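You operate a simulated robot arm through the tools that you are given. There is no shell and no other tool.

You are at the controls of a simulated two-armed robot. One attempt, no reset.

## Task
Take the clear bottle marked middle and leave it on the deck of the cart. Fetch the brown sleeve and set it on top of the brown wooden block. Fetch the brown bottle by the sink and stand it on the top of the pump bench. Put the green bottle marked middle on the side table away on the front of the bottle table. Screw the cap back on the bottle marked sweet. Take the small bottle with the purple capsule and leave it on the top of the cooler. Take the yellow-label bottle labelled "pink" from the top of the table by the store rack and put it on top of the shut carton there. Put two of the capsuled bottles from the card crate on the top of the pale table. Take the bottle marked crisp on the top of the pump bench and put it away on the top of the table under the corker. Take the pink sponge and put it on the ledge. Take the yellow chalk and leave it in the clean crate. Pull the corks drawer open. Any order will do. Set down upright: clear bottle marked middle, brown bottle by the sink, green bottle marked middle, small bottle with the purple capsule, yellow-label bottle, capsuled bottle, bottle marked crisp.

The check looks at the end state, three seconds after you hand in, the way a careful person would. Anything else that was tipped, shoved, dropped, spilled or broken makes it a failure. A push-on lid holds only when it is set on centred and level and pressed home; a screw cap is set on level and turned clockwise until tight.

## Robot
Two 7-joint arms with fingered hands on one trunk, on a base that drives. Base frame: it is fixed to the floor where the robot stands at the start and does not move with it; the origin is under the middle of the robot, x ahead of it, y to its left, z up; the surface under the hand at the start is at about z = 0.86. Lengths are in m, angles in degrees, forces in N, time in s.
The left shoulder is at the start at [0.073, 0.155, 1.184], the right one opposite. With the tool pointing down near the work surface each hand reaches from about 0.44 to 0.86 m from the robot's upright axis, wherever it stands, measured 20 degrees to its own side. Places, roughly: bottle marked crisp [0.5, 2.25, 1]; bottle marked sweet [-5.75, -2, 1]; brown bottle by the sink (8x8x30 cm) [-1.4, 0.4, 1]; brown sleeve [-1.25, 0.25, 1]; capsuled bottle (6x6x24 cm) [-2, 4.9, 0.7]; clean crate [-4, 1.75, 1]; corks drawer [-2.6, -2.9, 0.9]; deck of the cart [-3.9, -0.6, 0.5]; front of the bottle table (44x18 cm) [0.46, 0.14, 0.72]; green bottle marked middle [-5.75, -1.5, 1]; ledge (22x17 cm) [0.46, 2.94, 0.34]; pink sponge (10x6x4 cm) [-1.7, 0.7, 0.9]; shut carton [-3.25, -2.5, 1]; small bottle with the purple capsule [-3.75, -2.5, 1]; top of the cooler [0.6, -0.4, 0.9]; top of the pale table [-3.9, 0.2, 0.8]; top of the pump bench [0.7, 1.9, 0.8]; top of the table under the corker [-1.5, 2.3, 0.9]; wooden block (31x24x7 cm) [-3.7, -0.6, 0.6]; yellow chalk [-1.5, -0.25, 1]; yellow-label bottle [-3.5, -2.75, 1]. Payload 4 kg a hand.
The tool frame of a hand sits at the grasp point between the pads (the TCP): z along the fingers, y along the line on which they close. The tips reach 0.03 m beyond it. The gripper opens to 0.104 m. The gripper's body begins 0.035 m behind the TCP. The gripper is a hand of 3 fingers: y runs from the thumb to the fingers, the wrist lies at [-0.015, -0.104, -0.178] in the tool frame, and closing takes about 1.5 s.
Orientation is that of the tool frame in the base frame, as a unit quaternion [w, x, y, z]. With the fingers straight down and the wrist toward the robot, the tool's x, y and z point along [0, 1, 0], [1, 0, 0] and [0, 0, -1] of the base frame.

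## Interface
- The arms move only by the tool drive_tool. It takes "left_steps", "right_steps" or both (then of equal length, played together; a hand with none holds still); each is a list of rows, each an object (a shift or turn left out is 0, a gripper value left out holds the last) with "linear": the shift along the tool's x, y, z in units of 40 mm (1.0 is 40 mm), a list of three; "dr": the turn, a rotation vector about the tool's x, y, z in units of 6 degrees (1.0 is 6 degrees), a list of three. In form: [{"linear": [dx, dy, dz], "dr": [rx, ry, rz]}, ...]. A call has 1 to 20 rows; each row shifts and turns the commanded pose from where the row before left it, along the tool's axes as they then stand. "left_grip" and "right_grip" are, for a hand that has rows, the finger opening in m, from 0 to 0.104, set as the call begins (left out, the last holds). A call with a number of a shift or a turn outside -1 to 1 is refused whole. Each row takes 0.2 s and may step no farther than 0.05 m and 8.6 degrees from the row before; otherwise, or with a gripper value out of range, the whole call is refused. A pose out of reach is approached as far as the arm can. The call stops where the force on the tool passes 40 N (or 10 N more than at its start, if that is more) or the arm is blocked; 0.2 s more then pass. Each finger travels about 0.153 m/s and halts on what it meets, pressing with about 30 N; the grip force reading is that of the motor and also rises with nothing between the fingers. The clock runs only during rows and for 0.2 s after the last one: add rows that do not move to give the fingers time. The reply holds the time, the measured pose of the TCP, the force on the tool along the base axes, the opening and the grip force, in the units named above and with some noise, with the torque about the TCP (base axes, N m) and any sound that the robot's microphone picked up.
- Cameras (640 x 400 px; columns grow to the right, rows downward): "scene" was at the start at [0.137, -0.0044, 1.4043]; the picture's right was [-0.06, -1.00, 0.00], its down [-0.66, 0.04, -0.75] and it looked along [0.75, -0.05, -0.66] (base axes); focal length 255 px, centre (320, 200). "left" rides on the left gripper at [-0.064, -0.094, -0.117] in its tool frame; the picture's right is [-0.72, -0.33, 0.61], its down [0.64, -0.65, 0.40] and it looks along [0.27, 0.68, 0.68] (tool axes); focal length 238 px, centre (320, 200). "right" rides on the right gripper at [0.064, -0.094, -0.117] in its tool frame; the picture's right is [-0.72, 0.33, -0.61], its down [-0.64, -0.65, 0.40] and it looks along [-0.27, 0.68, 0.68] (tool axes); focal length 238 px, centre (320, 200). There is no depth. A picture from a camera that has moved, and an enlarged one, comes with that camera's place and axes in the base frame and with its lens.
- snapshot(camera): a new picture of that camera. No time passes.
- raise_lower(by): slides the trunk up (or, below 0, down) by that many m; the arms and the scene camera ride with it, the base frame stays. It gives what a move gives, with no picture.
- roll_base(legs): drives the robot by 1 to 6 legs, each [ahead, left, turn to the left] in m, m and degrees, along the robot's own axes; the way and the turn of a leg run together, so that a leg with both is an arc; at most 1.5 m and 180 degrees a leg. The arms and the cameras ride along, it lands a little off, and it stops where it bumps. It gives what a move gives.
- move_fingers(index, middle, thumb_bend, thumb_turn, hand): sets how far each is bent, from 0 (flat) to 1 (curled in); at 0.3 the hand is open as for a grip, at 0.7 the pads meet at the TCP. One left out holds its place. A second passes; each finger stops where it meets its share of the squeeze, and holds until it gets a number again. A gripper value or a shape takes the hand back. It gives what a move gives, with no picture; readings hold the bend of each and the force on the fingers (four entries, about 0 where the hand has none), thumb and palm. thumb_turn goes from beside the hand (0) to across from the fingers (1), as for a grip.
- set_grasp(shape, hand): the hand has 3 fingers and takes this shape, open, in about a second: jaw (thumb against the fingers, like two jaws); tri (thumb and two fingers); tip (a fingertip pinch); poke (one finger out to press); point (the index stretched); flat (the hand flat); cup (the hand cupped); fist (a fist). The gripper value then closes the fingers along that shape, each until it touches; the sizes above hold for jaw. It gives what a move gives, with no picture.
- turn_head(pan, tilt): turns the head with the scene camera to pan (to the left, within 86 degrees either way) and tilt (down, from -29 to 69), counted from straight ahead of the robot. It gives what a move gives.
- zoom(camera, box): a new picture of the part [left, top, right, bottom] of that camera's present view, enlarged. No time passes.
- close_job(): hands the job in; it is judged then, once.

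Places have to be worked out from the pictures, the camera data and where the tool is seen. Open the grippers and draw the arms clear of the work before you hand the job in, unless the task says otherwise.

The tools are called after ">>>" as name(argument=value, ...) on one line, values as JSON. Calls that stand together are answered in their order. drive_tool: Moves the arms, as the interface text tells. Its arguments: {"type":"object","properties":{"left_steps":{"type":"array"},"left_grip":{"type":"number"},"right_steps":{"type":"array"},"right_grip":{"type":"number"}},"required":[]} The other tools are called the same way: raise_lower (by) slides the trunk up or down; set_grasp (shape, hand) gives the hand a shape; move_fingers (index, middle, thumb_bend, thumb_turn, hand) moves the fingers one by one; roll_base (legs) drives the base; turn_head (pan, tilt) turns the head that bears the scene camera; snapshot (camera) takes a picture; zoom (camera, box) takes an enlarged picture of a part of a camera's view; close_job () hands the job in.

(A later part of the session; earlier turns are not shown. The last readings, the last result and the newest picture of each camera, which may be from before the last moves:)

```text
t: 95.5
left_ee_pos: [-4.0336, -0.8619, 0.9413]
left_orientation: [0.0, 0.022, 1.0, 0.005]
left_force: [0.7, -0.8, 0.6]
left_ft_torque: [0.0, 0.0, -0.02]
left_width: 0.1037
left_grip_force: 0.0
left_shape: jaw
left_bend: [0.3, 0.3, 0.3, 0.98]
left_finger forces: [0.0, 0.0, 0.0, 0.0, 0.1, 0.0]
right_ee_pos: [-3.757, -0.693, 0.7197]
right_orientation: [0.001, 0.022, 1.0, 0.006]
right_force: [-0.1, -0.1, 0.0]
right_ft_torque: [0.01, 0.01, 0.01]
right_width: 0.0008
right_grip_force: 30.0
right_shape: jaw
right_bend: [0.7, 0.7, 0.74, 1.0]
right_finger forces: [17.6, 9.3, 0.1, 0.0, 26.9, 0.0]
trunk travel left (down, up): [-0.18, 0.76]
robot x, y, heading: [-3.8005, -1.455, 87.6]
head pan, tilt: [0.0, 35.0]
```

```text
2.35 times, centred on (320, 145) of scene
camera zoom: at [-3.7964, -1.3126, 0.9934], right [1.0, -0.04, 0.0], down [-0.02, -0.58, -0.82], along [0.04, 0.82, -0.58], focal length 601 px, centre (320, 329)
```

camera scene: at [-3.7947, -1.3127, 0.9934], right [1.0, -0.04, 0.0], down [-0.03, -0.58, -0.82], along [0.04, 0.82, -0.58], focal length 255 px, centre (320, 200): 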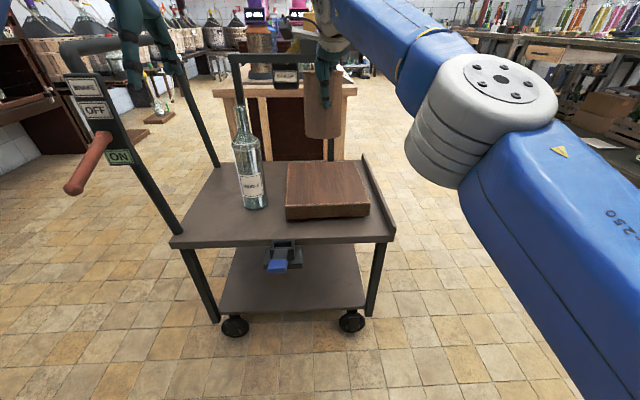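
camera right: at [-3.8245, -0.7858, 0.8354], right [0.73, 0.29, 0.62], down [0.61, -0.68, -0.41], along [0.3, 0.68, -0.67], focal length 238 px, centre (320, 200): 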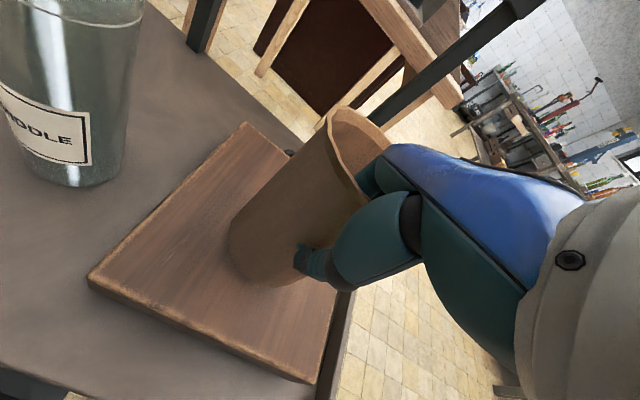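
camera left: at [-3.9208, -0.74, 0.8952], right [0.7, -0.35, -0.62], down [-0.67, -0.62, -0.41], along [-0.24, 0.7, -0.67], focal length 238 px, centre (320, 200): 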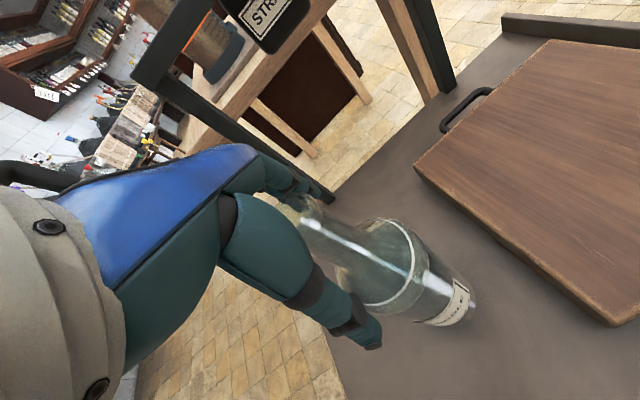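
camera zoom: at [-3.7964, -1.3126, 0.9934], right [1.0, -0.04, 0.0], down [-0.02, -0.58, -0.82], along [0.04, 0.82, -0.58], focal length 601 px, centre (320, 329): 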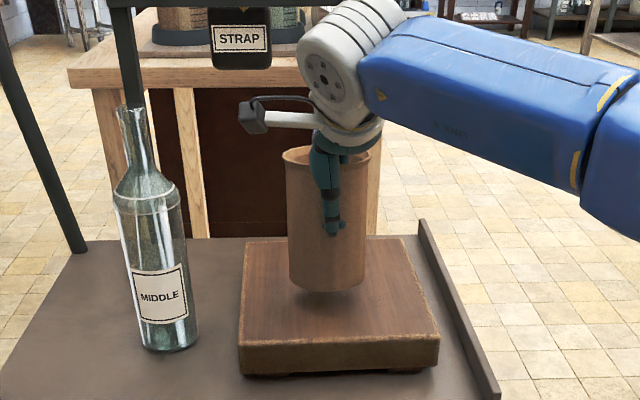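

Still no contact and a shadow gap remains. I continue with small steps.

>>> drive_tool(right_steps=[{"linear": [0, 0, 0.12]}, {"linear": [0, 0, 0.1]}, {"linear": [0, 0, 0.1]}, {"linear": [0, 0, 0]}])

>>> zoom(camera="scene", box=[270, 100, 370, 210])

```text
t: 96.5
left_ee_pos: [-4.0338, -0.8614, 0.9409]
left_orientation: [0.0, 0.023, 1.0, 0.005]
left_force: [0.7, 0.5, 0.1]
left_ft_torque: [-0.01, -0.01, 0.0]
left_width: 0.1037
left_grip_force: 0.2
left_shape: jaw
left_bend: [0.3, 0.3, 0.3, 0.98]
left_finger forces: [0.1, 0.1, 0.0, 0.0, 0.0, 0.1]
right_ee_pos: [-3.7561, -0.6926, 0.7079]
right_orientation: [0.001, 0.022, 1.0, 0.006]
right_force: [-0.4, -0.2, -0.8]
right_ft_torque: [-0.04, 0.0, 0.02]
right_width: 0.001
right_grip_force: 29.9
right_shape: jaw
right_bend: [0.7, 0.7, 0.74, 1.0]
right_finger forces: [17.6, 9.4, 0.0, 0.1, 26.9, 0.0]
trunk travel left (down, up): [-0.18, 0.76]
robot x, y, heading: [-3.7992, -1.4533, 87.6]
head pan, tilt: [0.0, 35.0]
```

```text
3.64 times, centred on (320, 155) of scene
camera zoom: at [-3.7964, -1.3127, 0.9934], right [1.0, -0.04, 0.0], down [-0.02, -0.58, -0.82], along [0.04, 0.82, -0.58], focal length 929 px, centre (320, 364)
```

zoom: 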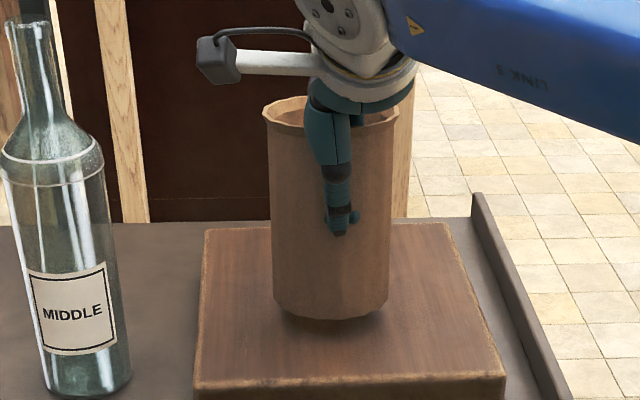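

About 1 cm of gap remains by the shadow. I go down a little more.

>>> drive_tool(right_steps=[{"linear": [0, 0, 0.12]}, {"linear": [0, 0, 0.08]}, {"linear": [0, 0, 0]}])

>>> zoom(camera="scene", box=[270, 100, 370, 210])

```text
t: 97.3
left_ee_pos: [-4.0339, -0.8622, 0.9411]
left_orientation: [0.0, 0.023, 1.0, 0.005]
left_force: [-0.3, 0.2, -0.8]
left_ft_torque: [-0.01, -0.02, -0.02]
left_width: 0.1037
left_grip_force: 0.0
left_shape: jaw
left_bend: [0.3, 0.3, 0.3, 0.98]
left_finger forces: [0.1, 0.0, 0.1, 0.0, 0.1, 0.0]
right_ee_pos: [-3.7547, -0.6932, 0.7004]
right_orientation: [0.002, 0.022, 1.0, 0.006]
right_force: [-0.7, -0.6, -0.4]
right_ft_torque: [0.0, -0.02, -0.02]
right_width: 0.0011
right_grip_force: 30.1
right_shape: jaw
right_bend: [0.7, 0.7, 0.74, 1.0]
right_finger forces: [17.6, 9.4, 0.0, 0.0, 27.0, 0.0]
trunk travel left (down, up): [-0.18, 0.76]
robot x, y, heading: [-3.7993, -1.4535, 87.1]
head pan, tilt: [0.0, 35.0]
```

```text
3.64 times, centred on (320, 155) of scene
camera zoom: at [-3.7964, -1.3126, 0.9934], right [1.0, -0.04, 0.0], down [-0.02, -0.58, -0.82], along [0.04, 0.82, -0.58], focal length 929 px, centre (320, 364)
```

zoom: 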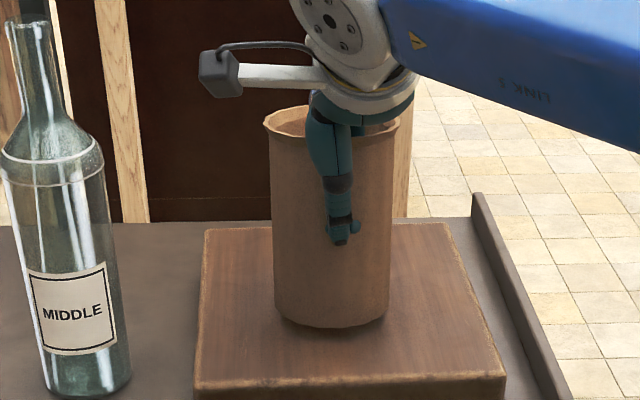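

The bottom is nearly on the block. One more tiny step, then I open the fingers modestly (0.05 m, so they stay within the tube).

>>> drive_tool(right_steps=[{"linear": [0, 0, 0.06]}, {"linear": [0, 0, 0]}])

>>> drive_tool(right_steps=[{"linear": [0, 0, 0]}, {"linear": [0, 0, 0]}, {"linear": [0, 0, 0]}, {"linear": [0, 0, 0]}], right_grip=0.05)

>>> zoom(camera="scene", box=[220, 60, 420, 230])

>>> snapshot(camera="right")

```text
t: 97.9
left_ee_pos: [-4.0334, -0.8619, 0.9406]
left_orientation: [0.001, 0.021, 1.0, 0.005]
left_force: [0.1, 0.7, -0.4]
left_ft_torque: [-0.01, 0.0, 0.0]
left_width: 0.1037
left_grip_force: 0.1
left_shape: jaw
left_bend: [0.3, 0.3, 0.3, 0.98]
left_finger forces: [0.1, 0.0, 0.0, 0.0, 0.1, 0.1]
right_ee_pos: [-3.7561, -0.6931, 0.6989]
right_orientation: [0.002, 0.021, 1.0, 0.005]
right_force: [-0.2, 0.2, -0.9]
right_ft_torque: [-0.03, -0.03, -0.01]
right_width: 0.0008
right_grip_force: 30.0
right_shape: jaw
right_bend: [0.7, 0.7, 0.74, 1.0]
right_finger forces: [17.7, 9.4, 0.1, 0.1, 26.9, 0.0]
trunk travel left (down, up): [-0.18, 0.76]
robot x, y, heading: [-3.798, -1.4549, 87.7]
head pan, tilt: [0.0, 35.0]
```

```text
t: 98.9
left_ee_pos: [-4.033, -0.8621, 0.94]
left_orientation: [0.0, 0.022, 1.0, 0.005]
left_force: [-0.6, 0.4, 0.8]
left_ft_torque: [0.0, 0.01, 0.01]
left_width: 0.104
left_grip_force: 0.1
left_shape: jaw
left_bend: [0.3, 0.3, 0.3, 0.98]
left_finger forces: [0.0, 0.1, 0.0, 0.0, 0.0, 0.0]
right_ee_pos: [-3.7568, -0.6924, 0.6982]
right_orientation: [0.0, 0.022, 1.0, 0.006]
right_force: [0.4, 0.3, -0.1]
right_ft_torque: [0.03, -0.02, -0.02]
right_width: 0.0495
right_grip_force: 0.1
right_shape: jaw
right_bend: [0.74, 0.45, 0.71, 1.0]
right_finger forces: [0.0, 0.0, 0.0, 0.1, 0.1, 0.0]
trunk travel left (down, up): [-0.18, 0.76]
robot x, y, heading: [-3.8015, -1.4567, 87.7]
head pan, tilt: [0.0, 35.0]
```

```text
2.35 times, centred on (320, 145) of scene
camera zoom: at [-3.7964, -1.3127, 0.9934], right [1.0, -0.04, 0.0], down [-0.02, -0.58, -0.82], along [0.04, 0.82, -0.58], focal length 601 px, centre (320, 329)
```

zoom: 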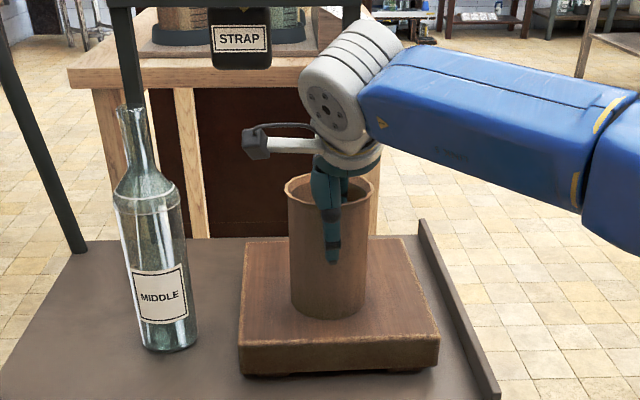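

```text
taken
camera right: at [-3.8235, -0.7853, 0.8131], right [0.73, 0.29, 0.62], down [0.61, -0.68, -0.41], along [0.3, 0.68, -0.67], focal length 238 px, centre (320, 200)
```

right: 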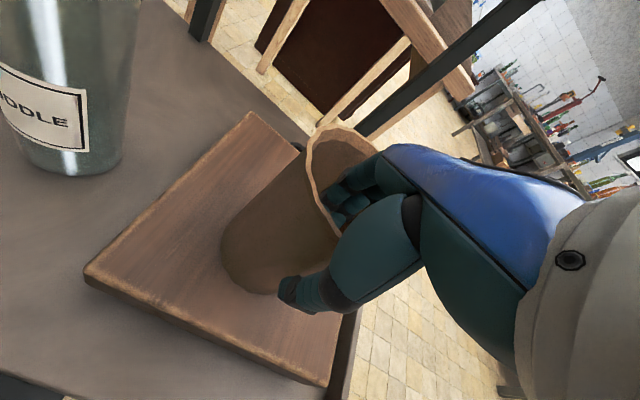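

The sleeve stands on the block. I raise the right hand straight out of it, then draw it back.

>>> drive_tool(right_steps=[{"linear": [0, 0, -0.7]}, {"linear": [0, 0, -0.8]}, {"linear": [0, 0, -0.8]}, {"linear": [0, 0, -0.8]}, {"linear": [0, -0.9, -0.3]}, {"linear": [-0.3, -0.9, 0]}, {"linear": [-0.3, -0.9, 0]}, {"linear": [-0.3, -0.9, 0]}, {"linear": [-0.3, -0.9, 0]}, {"linear": [-0.3, -0.9, 0]}, {"linear": [0, 0, 0]}])

>>> zoom(camera="scene", box=[180, 60, 420, 260])

```text
t: 101.3
left_ee_pos: [-4.0333, -0.8604, 0.9407]
left_orientation: [-0.001, 0.022, 1.0, 0.005]
left_force: [-0.9, 0.4, 0.4]
left_ft_torque: [0.03, -0.02, 0.02]
left_width: 0.1035
left_grip_force: 0.0
left_shape: jaw
left_bend: [0.3, 0.3, 0.3, 0.98]
left_finger forces: [0.0, 0.1, 0.0, 0.1, 0.1, 0.1]
right_ee_pos: [-3.7033, -0.9153, 0.8309]
right_orientation: [0.001, 0.022, 1.0, 0.005]
right_force: [-0.3, 0.3, -0.1]
right_ft_torque: [-0.02, -0.02, -0.01]
right_width: 0.0495
right_grip_force: 0.1
right_shape: jaw
right_bend: [0.74, 0.45, 0.71, 1.0]
right_finger forces: [0.0, 0.0, 0.0, 0.0, 0.0, 0.0]
trunk travel left (down, up): [-0.18, 0.76]
robot x, y, heading: [-3.8, -1.4572, 87.5]
head pan, tilt: [0.0, 35.0]
```

```text
2.00 times, centred on (300, 160) of scene
camera zoom: at [-3.796, -1.3129, 0.9934], right [1.0, -0.04, 0.0], down [-0.02, -0.58, -0.82], along [0.04, 0.82, -0.58], focal length 511 px, centre (360, 280)
```

zoom: 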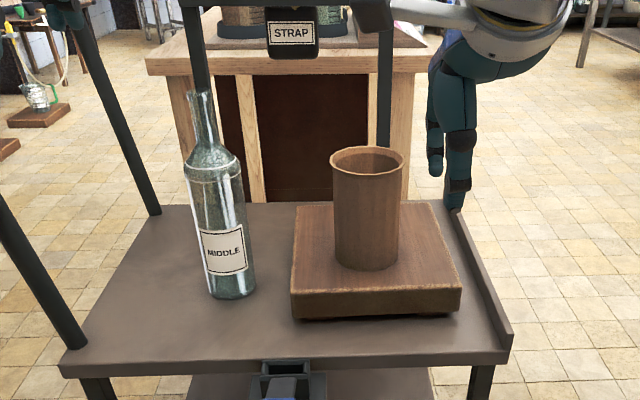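

Both are set well. Next the table by the store rack: I raise the trunk, back off slightly and turn to face −y.

>>> raise_lower(by=0.42)

>>> roll_base(legs=[[-0.05, 0.0, 0], [0, 0, -177]])

>>> turn_head(pan=15, tilt=30)

>>> snapshot(camera="scene")

```text
refused: 0.42 is not a number from -0.4 to 0.4
```

```text
t: 109.4
left_ee_pos: [-3.5288, -2.0793, 0.9406]
left_orientation: [0.005, 1.0, 0.015, 0.0]
left_force: [0.0, 0.1, 0.1]
left_ft_torque: [0.0, -0.03, 0.0]
left_width: 0.104
left_grip_force: 0.1
left_shape: jaw
left_bend: [0.3, 0.3, 0.3, 0.98]
left_finger forces: [0.0, 0.0, 0.0, 0.0, 0.1, 0.0]
right_ee_pos: [-3.8611, -2.0481, 0.8316]
right_orientation: [0.006, 1.0, 0.014, 0.0]
right_force: [0.3, -0.1, 0.2]
right_ft_torque: [-0.01, 0.0, 0.03]
right_width: 0.0496
right_grip_force: 0.0
right_shape: jaw
right_bend: [0.74, 0.45, 0.71, 1.0]
right_finger forces: [0.1, 0.0, 0.0, 0.0, 0.1, 0.0]
trunk travel left (down, up): [-0.18, 0.76]
robot x, y, heading: [-3.8013, -1.503, -88.4]
head pan, tilt: [0.0, 35.0]
```

```text
t: 110.2
left_ee_pos: [-3.5291, -2.0781, 0.9414]
left_orientation: [0.006, 1.0, 0.015, 0.001]
left_force: [-0.1, 0.5, 0.2]
left_ft_torque: [-0.02, 0.01, -0.03]
left_width: 0.1038
left_grip_force: 0.0
left_shape: jaw
left_bend: [0.3, 0.3, 0.3, 0.98]
left_finger forces: [0.0, 0.0, 0.1, 0.0, 0.0, 0.0]
right_ee_pos: [-3.8619, -2.0463, 0.8322]
right_orientation: [0.007, 1.0, 0.015, 0.0]
right_force: [0.3, 0.2, -0.4]
right_ft_torque: [0.03, 0.0, -0.01]
right_width: 0.0497
right_grip_force: 0.0
right_shape: jaw
right_bend: [0.74, 0.45, 0.71, 1.0]
right_finger forces: [0.1, 0.1, 0.0, 0.0, 0.0, 0.0]
trunk travel left (down, up): [-0.18, 0.76]
robot x, y, heading: [-3.8037, -1.5042, -88.2]
head pan, tilt: [15.0, 30.0]
```

```text
taken
camera scene: at [-3.7759, -1.6427, 1.0013], right [-0.96, -0.28, 0.0], down [-0.14, 0.48, -0.86], along [0.25, -0.83, -0.5], focal length 255 px, centre (320, 200)
```

scene: 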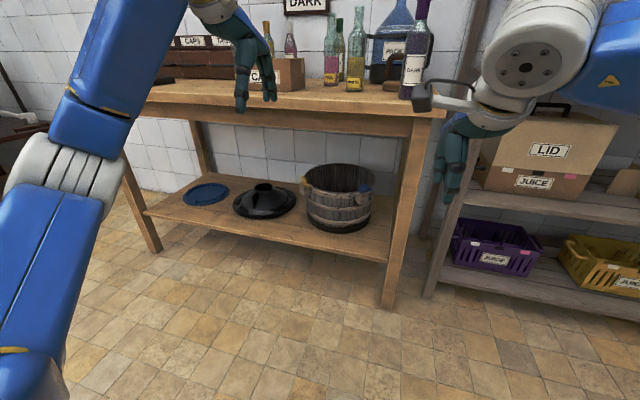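

The raise was refused (limit 0.4) but the turn was safe. I raise by 0.4 now and look again.

>>> raise_lower(by=0.4)

>>> snapshot(camera="scene")

>>> zoom(camera="scene", box=[120, 60, 480, 240])

```text
t: 114.0
left_ee_pos: [-3.5297, -2.0777, 1.3407]
left_orientation: [0.006, 1.0, 0.014, 0.001]
left_force: [-0.1, 0.6, 0.0]
left_ft_torque: [0.01, 0.02, -0.02]
left_width: 0.1039
left_grip_force: 0.1
left_shape: jaw
left_bend: [0.3, 0.3, 0.3, 0.98]
left_finger forces: [0.0, 0.1, 0.0, 0.0, 0.0, 0.0]
right_ee_pos: [-3.8625, -2.0473, 1.2324]
right_orientation: [0.006, 1.0, 0.014, -0.001]
right_force: [0.3, -0.4, -0.6]
right_ft_torque: [0.03, 0.0, -0.03]
right_width: 0.0495
right_grip_force: 0.1
right_shape: jaw
right_bend: [0.74, 0.45, 0.71, 1.0]
right_finger forces: [0.0, 0.0, 0.0, 0.0, 0.1, 0.1]
trunk travel left (down, up): [-0.58, 0.36]
robot x, y, heading: [-3.8045, -1.5046, -88.3]
head pan, tilt: [15.0, 30.0]
```

```text
taken
camera scene: at [-3.7756, -1.6438, 1.4013], right [-0.96, -0.29, 0.0], down [-0.14, 0.48, -0.86], along [0.25, -0.83, -0.5], focal length 255 px, centre (320, 200)
```

scene: 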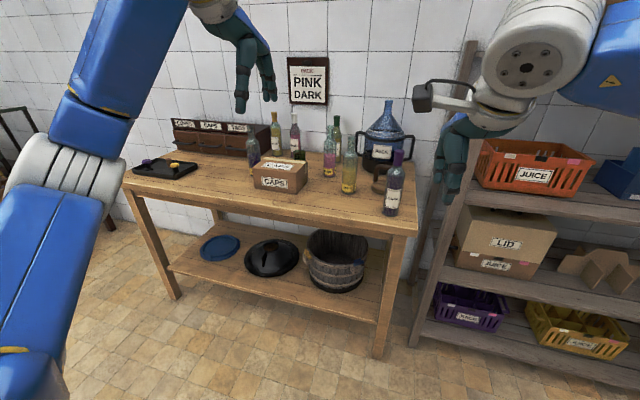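

```text
1.78 times, centred on (300, 150) of scene
camera zoom: at [-3.7756, -1.6438, 1.4013], right [-0.96, -0.29, 0.0], down [-0.14, 0.48, -0.86], along [0.25, -0.83, -0.5], focal length 454 px, centre (356, 289)
```

zoom: 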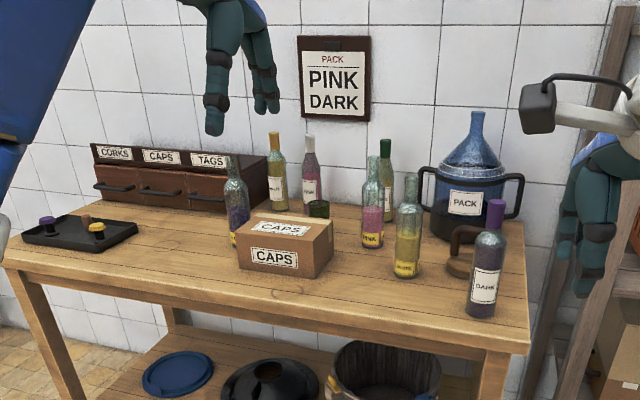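

I zoom closely to read the yellow labels and identify the purple capsule bottle.

>>> zoom(camera="scene", box=[240, 110, 340, 210])

>>> zoom(camera="scene", box=[310, 110, 430, 230])

>>> zoom(camera="scene", box=[120, 100, 240, 220])

```text
4.00 times, centred on (290, 160) of scene
camera zoom: at [-3.7756, -1.6438, 1.4013], right [-0.96, -0.29, 0.0], down [-0.14, 0.48, -0.86], along [0.25, -0.83, -0.5], focal length 1022 px, centre (440, 360)
```

zoom: 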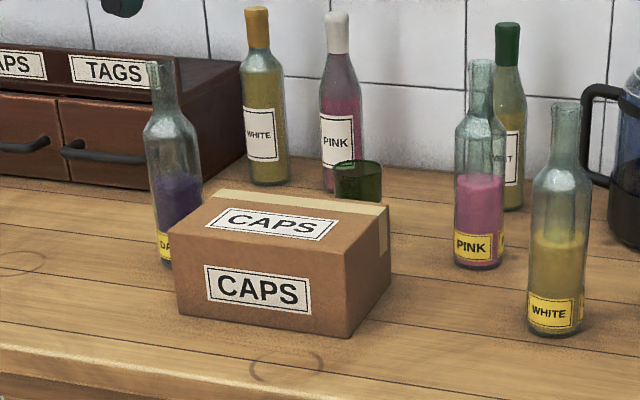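

```text
3.33 times, centred on (370, 170) of scene
camera zoom: at [-3.7756, -1.6438, 1.4013], right [-0.96, -0.29, 0.0], down [-0.14, 0.48, -0.86], along [0.25, -0.83, -0.5], focal length 851 px, centre (153, 300)
```

zoom: 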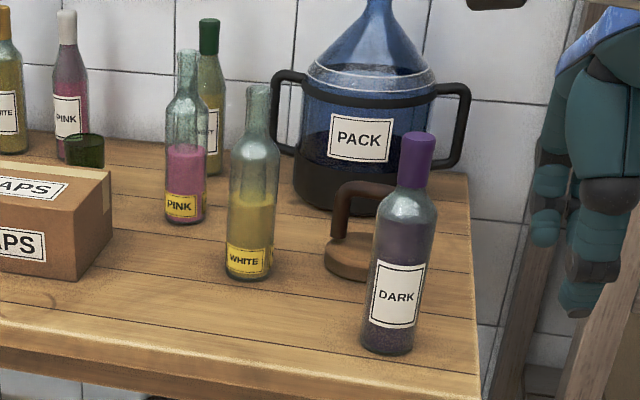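

```text
3.33 times, centred on (180, 160) of scene
camera zoom: at [-3.7756, -1.6438, 1.4013], right [-0.96, -0.29, 0.0], down [-0.14, 0.48, -0.86], along [0.25, -0.83, -0.5], focal length 851 px, centre (787, 333)
```

zoom: 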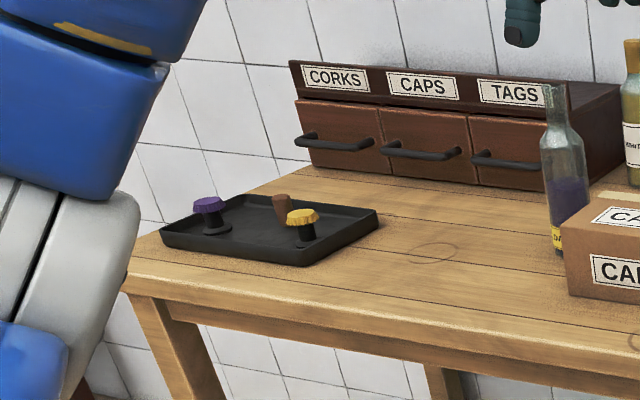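

Identified: the purple-capsule bottle at about (-3.795, -2.51), the PINK yellow-label bottle at (-3.485, -2.775), carton top at about (-3.30, -2.595, 0.977). I raise the right hand, then drive in to about (-3.6, -1.96).

>>> drive_tool(right_steps=[{"linear": [0, 0, -0.8]}, {"linear": [0, 0, -0.8]}, {"linear": [0, 0, -0.4]}, {"linear": [0, 0, 0]}], right_grip=0.104)

>>> roll_base(legs=[[0, 0.2, -1.7], [0.43, 0, 0]])

>>> turn_head(pan=0, tilt=40)

>>> snapshot(camera="scene")

>>> snapshot(camera="left")

>>> snapshot(camera="right")

```text
t: 115.0
left_ee_pos: [-3.5296, -2.0782, 1.3419]
left_orientation: [0.007, 1.0, 0.014, 0.001]
left_force: [-0.5, 0.3, 0.0]
left_ft_torque: [-0.02, 0.01, 0.0]
left_width: 0.104
left_grip_force: 0.2
left_shape: jaw
left_bend: [0.3, 0.3, 0.3, 0.98]
left_finger forces: [0.0, 0.0, 0.0, 0.0, 0.0, 0.0]
right_ee_pos: [-3.8628, -2.048, 1.3124]
right_orientation: [0.006, 1.0, 0.015, -0.001]
right_force: [0.2, 0.2, -0.2]
right_ft_torque: [-0.01, -0.02, -0.02]
right_width: 0.1041
right_grip_force: 0.1
right_shape: jaw
right_bend: [0.3, 0.3, 0.3, 0.98]
right_finger forces: [0.0, 0.0, 0.1, 0.1, 0.1, 0.1]
trunk travel left (down, up): [-0.58, 0.36]
robot x, y, heading: [-3.807, -1.5058, -88.3]
head pan, tilt: [15.0, 30.0]
```

```text
t: 118.8
left_ee_pos: [-3.3504, -2.5069, 1.3422]
left_orientation: [0.007, 1.0, -0.002, 0.001]
left_force: [0.5, 0.2, 0.5]
left_ft_torque: [-0.01, -0.04, -0.01]
left_width: 0.1037
left_grip_force: 0.0
left_shape: jaw
left_bend: [0.3, 0.3, 0.3, 0.98]
left_finger forces: [0.0, 0.0, 0.0, 0.0, 0.0, 0.0]
right_ee_pos: [-3.6825, -2.4665, 1.3138]
right_orientation: [0.008, 1.0, -0.004, 0.0]
right_force: [-0.2, 0.8, 0.6]
right_ft_torque: [-0.02, -0.02, 0.01]
right_width: 0.1039
right_grip_force: 0.0
right_shape: jaw
right_bend: [0.3, 0.3, 0.3, 0.98]
right_finger forces: [0.0, 0.0, 0.0, 0.0, 0.0, 0.0]
trunk travel left (down, up): [-0.58, 0.36]
robot x, y, heading: [-3.6065, -1.9261, -90.2]
head pan, tilt: [15.0, 30.0]
```

```text
t: 119.6
left_ee_pos: [-3.3501, -2.5087, 1.3425]
left_orientation: [0.007, 1.0, -0.003, 0.001]
left_force: [0.7, -0.1, -0.6]
left_ft_torque: [0.0, -0.01, 0.0]
left_width: 0.1036
left_grip_force: 0.1
left_shape: jaw
left_bend: [0.3, 0.3, 0.3, 0.98]
left_finger forces: [0.0, 0.1, 0.0, 0.0, 0.1, 0.0]
right_ee_pos: [-3.6809, -2.4677, 1.3134]
right_orientation: [0.008, 1.0, -0.003, 0.0]
right_force: [-0.5, 1.0, -0.5]
right_ft_torque: [0.01, 0.0, 0.01]
right_width: 0.1038
right_grip_force: 0.1
right_shape: jaw
right_bend: [0.3, 0.3, 0.3, 0.98]
right_finger forces: [0.0, 0.1, 0.0, 0.0, 0.0, 0.0]
trunk travel left (down, up): [-0.58, 0.36]
robot x, y, heading: [-3.6093, -1.9257, -90.5]
head pan, tilt: [0.0, 40.0]
```

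```text
taken
camera scene: at [-3.6051, -2.0655, 1.3859], right [-1.0, 0.01, 0.0], down [0.0, 0.64, -0.76], along [0.0, -0.76, -0.64], focal length 255 px, centre (320, 200)
```

scene: 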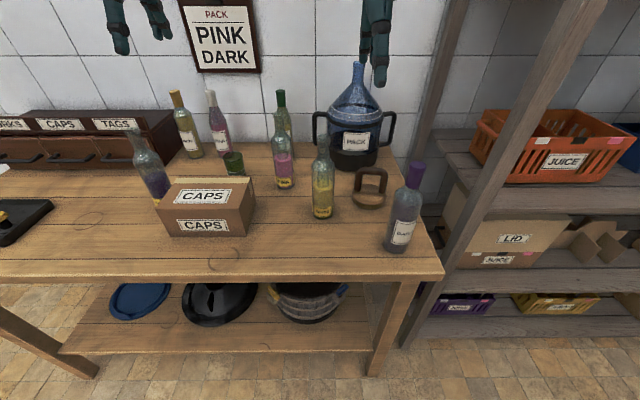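

```text
taken
camera left: at [-3.4144, -2.4111, 1.458], right [-0.72, 0.32, -0.62], down [0.65, 0.64, -0.41], along [0.27, -0.69, -0.67], focal length 238 px, centre (320, 200)
```

left: 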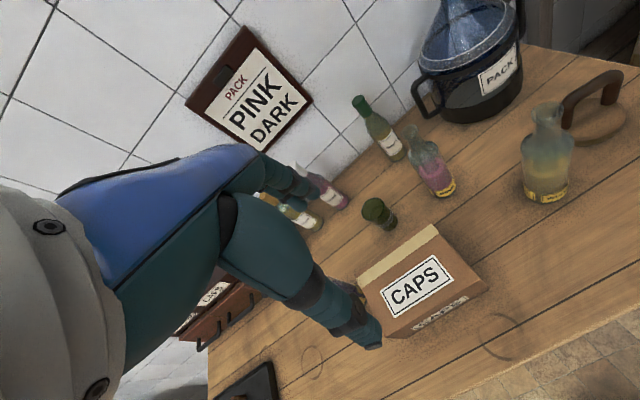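

```text
taken
camera right: at [-3.6179, -2.3711, 1.4277], right [-0.72, -0.31, 0.62], down [-0.64, 0.65, -0.41], along [-0.27, -0.69, -0.67], focal length 238 px, centre (320, 200)
```

right: 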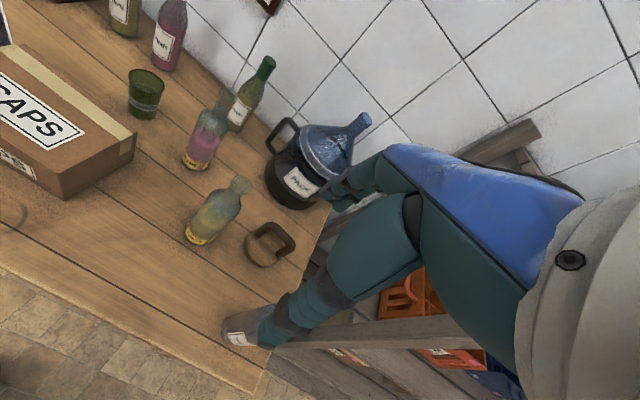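

I zoom in for precise measurement of the two target bottles and the carton.

>>> zoom(camera="scene", box=[240, 80, 360, 240])

>>> zoom(camera="left", box=[340, 80, 500, 220])

>>> zoom(camera="scene", box=[350, 140, 470, 300])

```text
2.50 times, centred on (300, 160) of scene
camera zoom: at [-3.6051, -2.0655, 1.3859], right [-1.0, 0.01, 0.0], down [0.0, 0.64, -0.76], along [0.0, -0.76, -0.64], focal length 639 px, centre (370, 300)
```

zoom: 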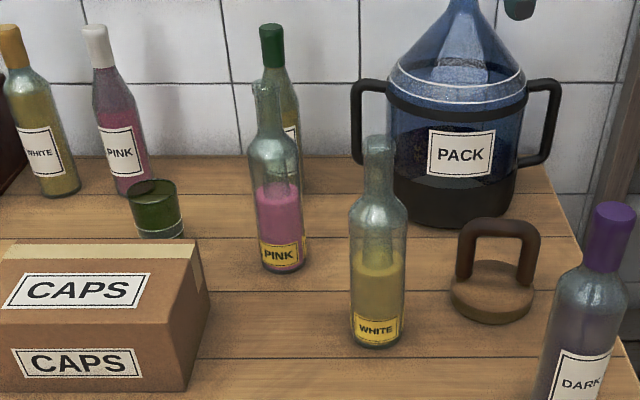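

```text
2.86 times, centred on (420, 150) of left
camera zoom: at [-3.4144, -2.4111, 1.458], right [-0.72, 0.32, -0.62], down [0.65, 0.64, -0.41], along [0.27, -0.69, -0.67], focal length 681 px, centre (34, 343)
```

zoom: 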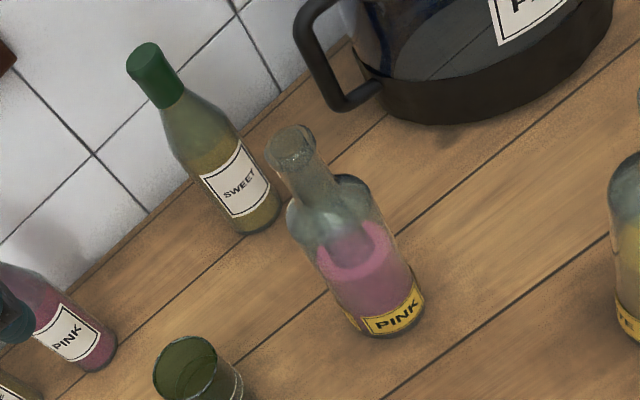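

```text
2.50 times, centred on (410, 220) of scene
camera zoom: at [-3.6051, -2.0655, 1.3859], right [-1.0, 0.01, 0.0], down [0.0, 0.64, -0.76], along [0.0, -0.76, -0.64], focal length 639 px, centre (95, 150)
```

zoom: 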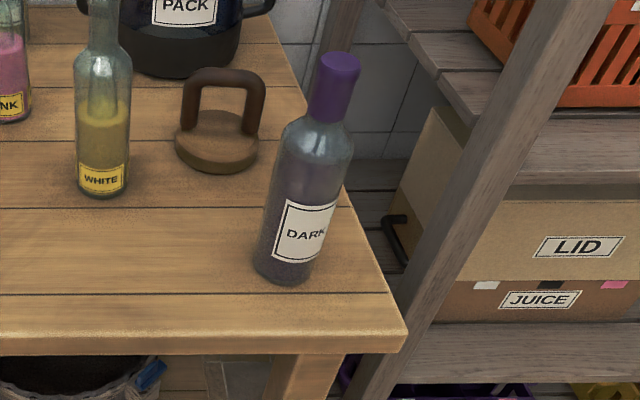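

Triangulation puts the PINK mouth at (-3.496, -2.732, 1.125) and the purple capsule at (-3.795, -2.48, 1.125). I move both hands above their bottles.

>>> drive_tool(left_steps=[{"linear": [-0.3, 0.5, 0]}, {"linear": [-0.5, 0.8, 0.3]}, {"linear": [-0.57, 0.88, 0.4]}, {"linear": [-0.57, 0.88, 0.4]}, {"linear": [-0.57, 0.88, 0.4]}, {"linear": [-0.57, 0.88, 0.4]}, {"linear": [-0.55, 0.85, 0.4]}, {"linear": [0, 0, 0]}], right_steps=[{"linear": [-0.5, 0.05, 0]}, {"linear": [-0.5, 0.05, 0.2]}, {"linear": [-0.5, 0.05, 0.3]}, {"linear": [-0.5, 0.05, 0.3]}, {"linear": [-0.5, 0.05, 0.3]}, {"linear": [-0.35, 0.1, 0.3]}, {"linear": [0, 0, 0.2]}, {"linear": [0, 0, 0]}])

>>> snapshot(camera="left")

>>> snapshot(camera="right")

>>> snapshot(camera="scene")

```text
t: 121.4
left_ee_pos: [-3.4875, -2.7182, 1.2553]
left_orientation: [0.007, 1.0, -0.004, 0.002]
left_force: [0.3, -0.1, 0.5]
left_ft_torque: [0.01, 0.01, 0.03]
left_width: 0.1038
left_grip_force: 0.1
left_shape: jaw
left_bend: [0.3, 0.3, 0.3, 0.98]
left_finger forces: [0.0, 0.0, 0.1, 0.0, 0.0, 0.0]
left hand out of reach, approached as far as the arm can: row 7
right_ee_pos: [-3.7977, -2.4807, 1.2475]
right_orientation: [0.009, 1.0, -0.002, -0.001]
right_force: [0.4, -0.3, 0.0]
right_ft_torque: [-0.02, 0.02, -0.04]
right_width: 0.1039
right_grip_force: 0.0
right_shape: jaw
right_bend: [0.3, 0.3, 0.3, 0.98]
right_finger forces: [0.0, 0.1, 0.0, 0.0, 0.0, 0.1]
trunk travel left (down, up): [-0.58, 0.36]
robot x, y, heading: [-3.6028, -1.9273, -90.4]
head pan, tilt: [0.0, 40.0]
```

```text
taken
camera left: at [-3.5528, -2.6205, 1.3709], right [-0.72, 0.32, -0.62], down [0.65, 0.64, -0.41], along [0.27, -0.7, -0.67], focal length 238 px, centre (320, 200)
```

left: 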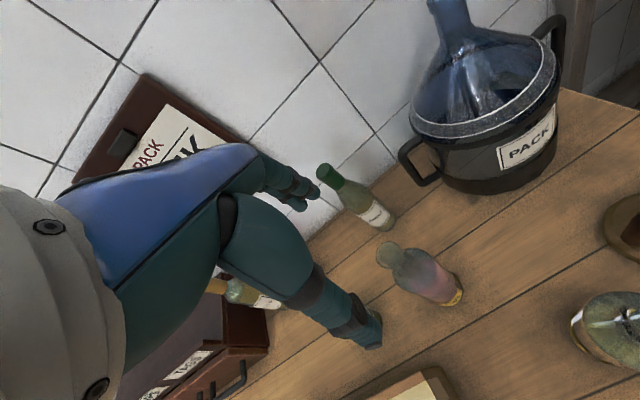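

```text
taken
camera right: at [-3.7331, -2.384, 1.3625], right [-0.72, -0.31, 0.62], down [-0.64, 0.65, -0.41], along [-0.27, -0.69, -0.67], focal length 238 px, centre (320, 200)
```

right: 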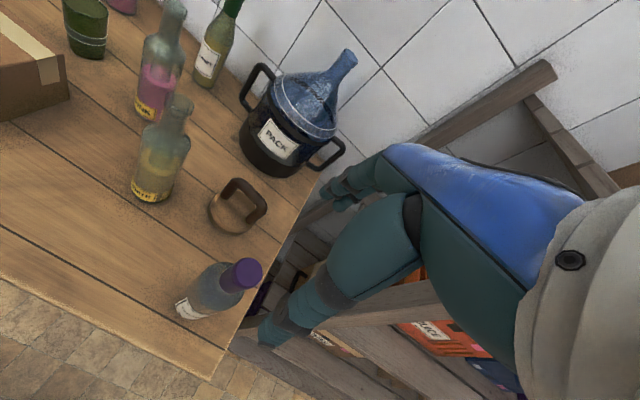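

```text
taken
camera scene: at [-3.6066, -2.0653, 1.3859], right [-1.0, 0.01, 0.0], down [0.0, 0.65, -0.76], along [0.0, -0.76, -0.65], focal length 255 px, centre (320, 200)
```

scene: 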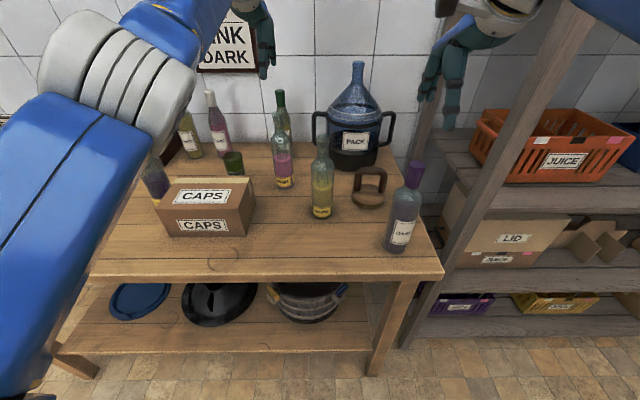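

The left hand was a bit short of reach; both drop lines agree with my estimates. I drive 3 cm closer, then correct both hands over the bottles.

>>> roll_base(legs=[[0.035, 0, 0]])

>>> drive_tool(left_steps=[{"linear": [0, 0, 0.4]}, {"linear": [0, 0, 0.3]}, {"linear": [0, 0, 0]}])

>>> snapshot(camera="left")

>>> snapshot(camera="right")

```text
t: 122.2
left_ee_pos: [-3.4881, -2.7441, 1.2632]
left_orientation: [0.011, 1.0, -0.002, 0.001]
left_force: [-0.2, -0.2, 0.9]
left_ft_torque: [-0.02, 0.02, -0.03]
left_width: 0.1036
left_grip_force: 0.1
left_shape: jaw
left_bend: [0.3, 0.3, 0.3, 0.98]
left_finger forces: [0.1, 0.0, 0.0, 0.0, 0.1, 0.0]
right_ee_pos: [-3.7972, -2.5061, 1.2528]
right_orientation: [0.013, 1.0, -0.001, 0.0]
right_force: [-0.4, 0.7, 0.3]
right_ft_torque: [-0.02, 0.01, -0.01]
right_width: 0.104
right_grip_force: 0.1
right_shape: jaw
right_bend: [0.3, 0.3, 0.3, 0.98]
right_finger forces: [0.1, 0.0, 0.1, 0.0, 0.0, 0.1]
trunk travel left (down, up): [-0.58, 0.36]
robot x, y, heading: [-3.6045, -1.9628, -90.1]
head pan, tilt: [0.0, 40.0]
```

```text
t: 123.0
left_ee_pos: [-3.4891, -2.7505, 1.2314]
left_orientation: [0.008, 1.0, -0.002, 0.0]
left_force: [-1.2, -0.1, 0.0]
left_ft_torque: [-0.01, -0.01, 0.02]
left_width: 0.1037
left_grip_force: 0.0
left_shape: jaw
left_bend: [0.3, 0.3, 0.3, 0.98]
left_finger forces: [0.0, 0.0, 0.0, 0.1, 0.0, 0.0]
right_ee_pos: [-3.799, -2.5129, 1.2508]
right_orientation: [0.01, 1.0, -0.001, 0.0]
right_force: [-1.3, 0.0, 0.6]
right_ft_torque: [0.04, -0.05, 0.01]
right_width: 0.104
right_grip_force: 0.0
right_shape: jaw
right_bend: [0.3, 0.3, 0.3, 0.98]
right_finger forces: [0.1, 0.0, 0.1, 0.0, 0.0, 0.0]
trunk travel left (down, up): [-0.58, 0.36]
robot x, y, heading: [-3.605, -1.965, -90.4]
head pan, tilt: [0.0, 40.0]
```

```text
taken
camera left: at [-3.5528, -2.6539, 1.3467], right [-0.72, 0.32, -0.62], down [0.64, 0.64, -0.41], along [0.27, -0.7, -0.67], focal length 238 px, centre (320, 200)
```

left: 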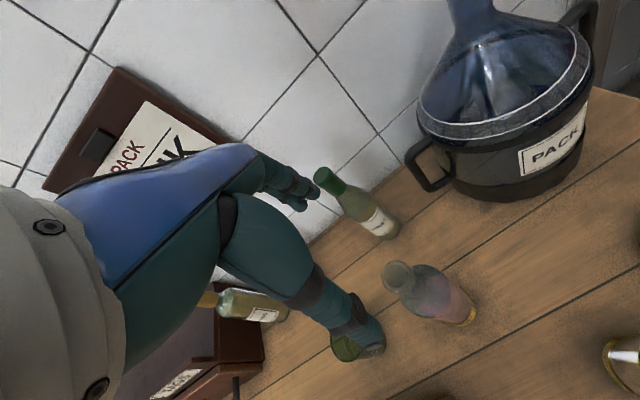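

```text
taken
camera right: at [-3.7341, -2.4157, 1.3647], right [-0.72, -0.31, 0.62], down [-0.64, 0.65, -0.42], along [-0.27, -0.7, -0.66], focal length 238 px, centre (320, 200)
```

right: 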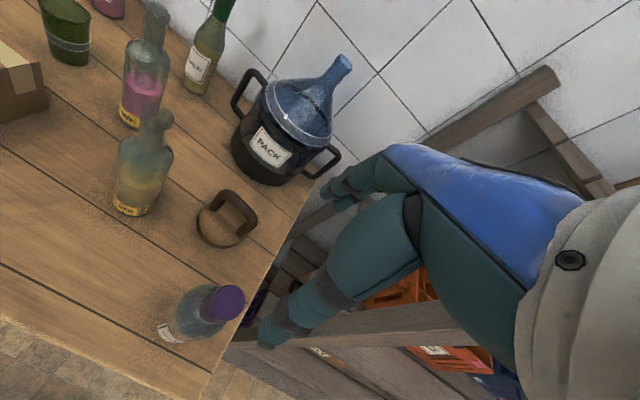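

Both bottles are located under the drop lines: PINK (-3.498, -2.738), DARK (-3.792, -2.481). I correct and lower both hands onto the necks.

>>> drive_tool(left_steps=[{"linear": [-0.22, -0.33, 0.1]}, {"linear": [0, 0, 0.7]}, {"linear": [0, 0, 0.7]}, {"linear": [0, 0, 0.7]}, {"linear": [0, 0, 0.6]}, {"linear": [0, 0, 0.5]}, {"linear": [0, 0, 0]}], left_grip=0.085, right_steps=[{"linear": [0.17, -0.77, 0.0]}, {"linear": [0, 0, 0.8]}, {"linear": [0, 0, 0.8]}, {"linear": [0, 0, 0.8]}, {"linear": [0, 0, 0.8]}, {"linear": [0, 0, 0.6]}, {"linear": [0, 0, 0]}], right_grip=0.085)

>>> snapshot(camera="left")

>>> snapshot(camera="right")

>>> snapshot(camera="scene")

```text
t: 124.6
left_ee_pos: [-3.4962, -2.7408, 1.0975]
left_orientation: [0.01, 1.0, -0.003, 0.0]
left_force: [0.5, 1.2, 0.3]
left_ft_torque: [0.03, -0.03, 0.0]
left_width: 0.0852
left_grip_force: 0.1
left_shape: jaw
left_bend: [0.27, 0.34, 0.48, 0.99]
left_finger forces: [0.0, 0.0, 0.1, 0.0, 0.0, 0.1]
right_ee_pos: [-3.7906, -2.4853, 1.0981]
right_orientation: [0.01, 1.0, -0.002, 0.0]
right_force: [-0.7, 0.3, 0.2]
right_ft_torque: [-0.01, 0.01, -0.04]
right_width: 0.0854
right_grip_force: 0.0
right_shape: jaw
right_bend: [0.27, 0.34, 0.48, 0.99]
right_finger forces: [0.1, 0.0, 0.0, 0.0, 0.0, 0.1]
trunk travel left (down, up): [-0.58, 0.36]
robot x, y, heading: [-3.6018, -1.9641, -90.1]
head pan, tilt: [0.0, 40.0]
```

```text
taken
camera left: at [-3.5605, -2.6437, 1.2129], right [-0.72, 0.32, -0.62], down [0.65, 0.64, -0.41], along [0.27, -0.7, -0.67], focal length 238 px, centre (320, 200)
```

left: 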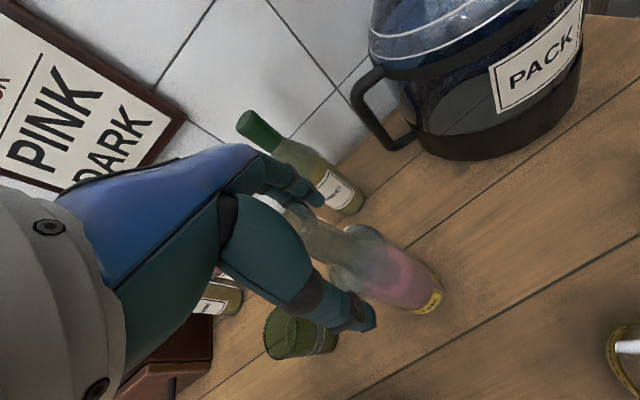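

```text
taken
camera right: at [-3.7265, -2.3885, 1.2116], right [-0.72, -0.31, 0.62], down [-0.64, 0.65, -0.42], along [-0.27, -0.7, -0.66], focal length 238 px, centre (320, 200)
```

right: 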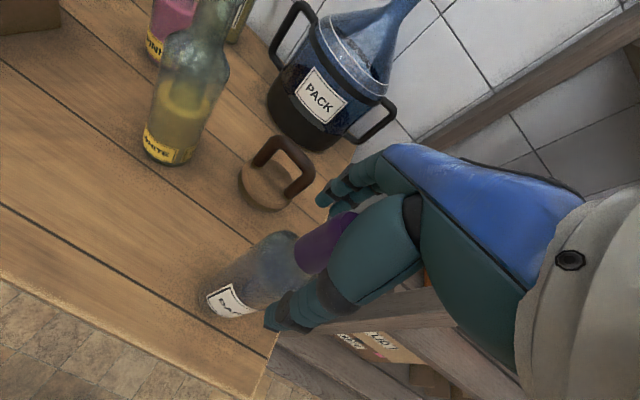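

```text
taken
camera scene: at [-3.6072, -2.101, 1.386], right [-1.0, 0.0, 0.0], down [0.0, 0.64, -0.76], along [0.0, -0.76, -0.64], focal length 255 px, centre (320, 200)
```

scene: 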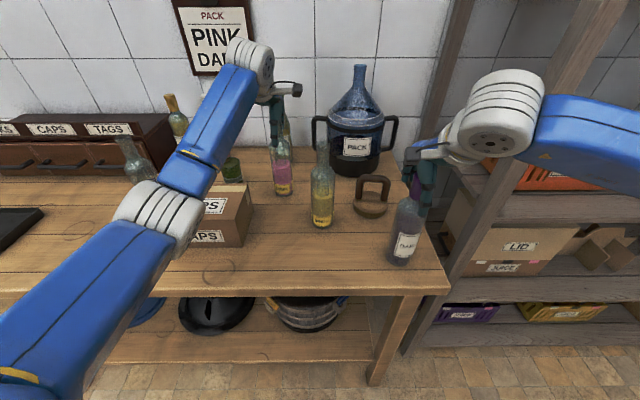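

Both necks lie between thumb and fingers. I close both hands.

>>> drive_tool(left_steps=[{"linear": [0, 0, 0]}, {"linear": [0, 0, 0]}, {"linear": [0, 0, 0]}, {"linear": [0, 0, 0]}, {"linear": [0, 0, 0]}, {"linear": [0, 0, 0]}, {"linear": [0, 0, 0]}], left_grip=0.0, right_steps=[{"linear": [0, 0, 0]}, {"linear": [0, 0, 0]}, {"linear": [0, 0, 0]}, {"linear": [0, 0, 0]}, {"linear": [0, 0, 0]}, {"linear": [0, 0, 0]}, {"linear": [0, 0, 0]}], right_grip=0.0)

>>> snapshot(camera="left")

>>> snapshot(camera="right")

```text
t: 126.2
left_ee_pos: [-3.4955, -2.7416, 1.097]
left_orientation: [0.008, 1.0, -0.003, 0.0]
left_force: [0.7, 0.9, 0.1]
left_ft_torque: [-0.02, 0.03, -0.02]
left_width: 0.0229
left_grip_force: 29.5
left_shape: jaw
left_bend: [0.74, 0.58, 0.74, 1.0]
left_finger forces: [17.2, 9.0, 0.1, 0.0, 26.2, 0.1]
right_ee_pos: [-3.7912, -2.4866, 1.0959]
right_orientation: [0.011, 1.0, -0.001, 0.001]
right_force: [0.3, 1.0, 0.7]
right_ft_torque: [0.04, 0.03, 0.0]
right_width: 0.0213
right_grip_force: 30.6
right_shape: jaw
right_bend: [0.73, 0.58, 0.74, 1.0]
right_finger forces: [13.9, 9.9, 0.0, 0.0, 26.2, 0.0]
trunk travel left (down, up): [-0.58, 0.36]
robot x, y, heading: [-3.6026, -1.9654, -90.5]
head pan, tilt: [0.0, 40.0]
```

```text
taken
camera left: at [-3.5602, -2.645, 1.2122], right [-0.72, 0.32, -0.62], down [0.64, 0.64, -0.41], along [0.27, -0.7, -0.67], focal length 238 px, centre (320, 200)
```

left: 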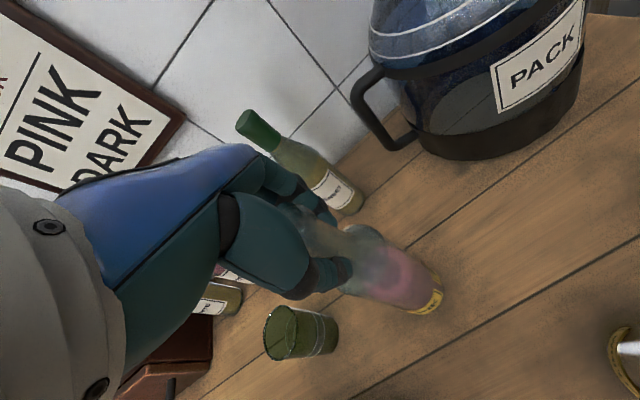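

```text
taken
camera right: at [-3.7265, -2.3899, 1.2113], right [-0.72, -0.31, 0.62], down [-0.64, 0.65, -0.42], along [-0.27, -0.7, -0.67], focal length 238 px, centre (320, 200)
```

right: 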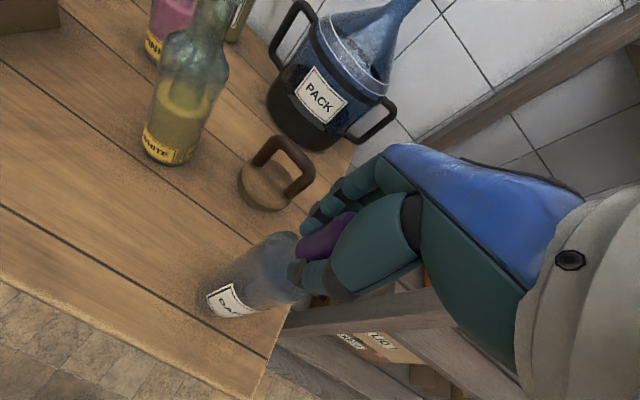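

Both hold (about 22 mm). I lift both bottles straight up.

>>> drive_tool(left_steps=[{"linear": [0, 0, -0.3]}, {"linear": [0, 0, -0.8]}, {"linear": [0, 0, -0.8]}, {"linear": [0, 0, -0.8]}, {"linear": [0, 0, -0.8]}, {"linear": [0, 0, 0]}], right_steps=[{"linear": [0, 0, -0.3]}, {"linear": [0, 0, -0.8]}, {"linear": [0, 0, -0.8]}, {"linear": [0, 0, -0.8]}, {"linear": [0, 0, -0.8]}, {"linear": [0, 0, 0]}])

>>> snapshot(camera="scene")

>>> snapshot(camera="left")

```text
t: 127.6
left_ee_pos: [-3.499, -2.74, 1.2385]
left_orientation: [0.008, 1.0, -0.003, 0.001]
left_force: [-0.8, -0.2, -5.5]
left_ft_torque: [0.01, -0.01, -0.02]
left_width: 0.0227
left_grip_force: 30.1
left_shape: jaw
left_bend: [0.74, 0.58, 0.74, 1.0]
left_finger forces: [17.0, 9.1, 0.0, 0.0, 25.9, 0.1]
right_ee_pos: [-3.791, -2.4841, 1.2392]
right_orientation: [0.007, 1.0, -0.002, 0.0]
right_force: [0.0, -0.6, -6.9]
right_ft_torque: [0.01, -0.05, -0.01]
right_width: 0.0209
right_grip_force: 30.1
right_shape: jaw
right_bend: [0.73, 0.58, 0.74, 1.0]
right_finger forces: [13.7, 10.0, 0.0, 0.0, 25.6, 0.0]
trunk travel left (down, up): [-0.58, 0.36]
robot x, y, heading: [-3.6059, -1.9618, -90.2]
head pan, tilt: [0.0, 40.0]
```

```text
taken
camera scene: at [-3.6078, -2.1044, 1.3855], right [-1.0, 0.0, 0.0], down [0.0, 0.65, -0.76], along [0.0, -0.76, -0.65], focal length 255 px, centre (320, 200)
```

scene: 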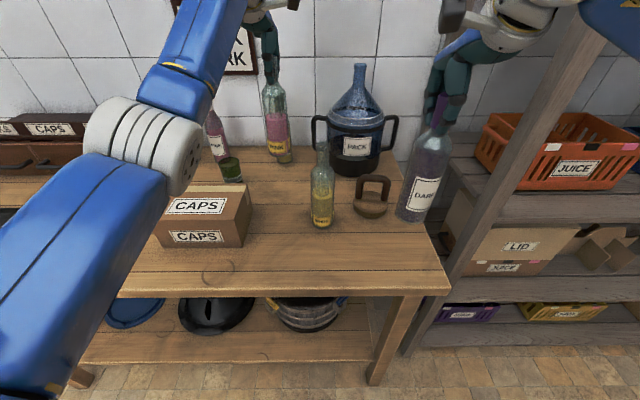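

```text
taken
camera left: at [-3.5637, -2.6421, 1.3541], right [-0.72, 0.32, -0.62], down [0.64, 0.64, -0.41], along [0.27, -0.7, -0.67], focal length 238 px, centre (320, 200)
```

left: 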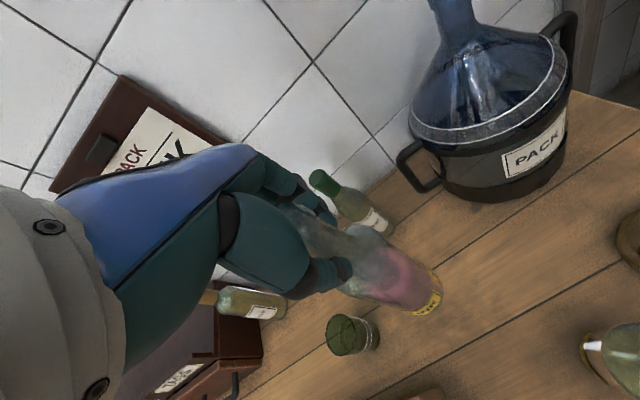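

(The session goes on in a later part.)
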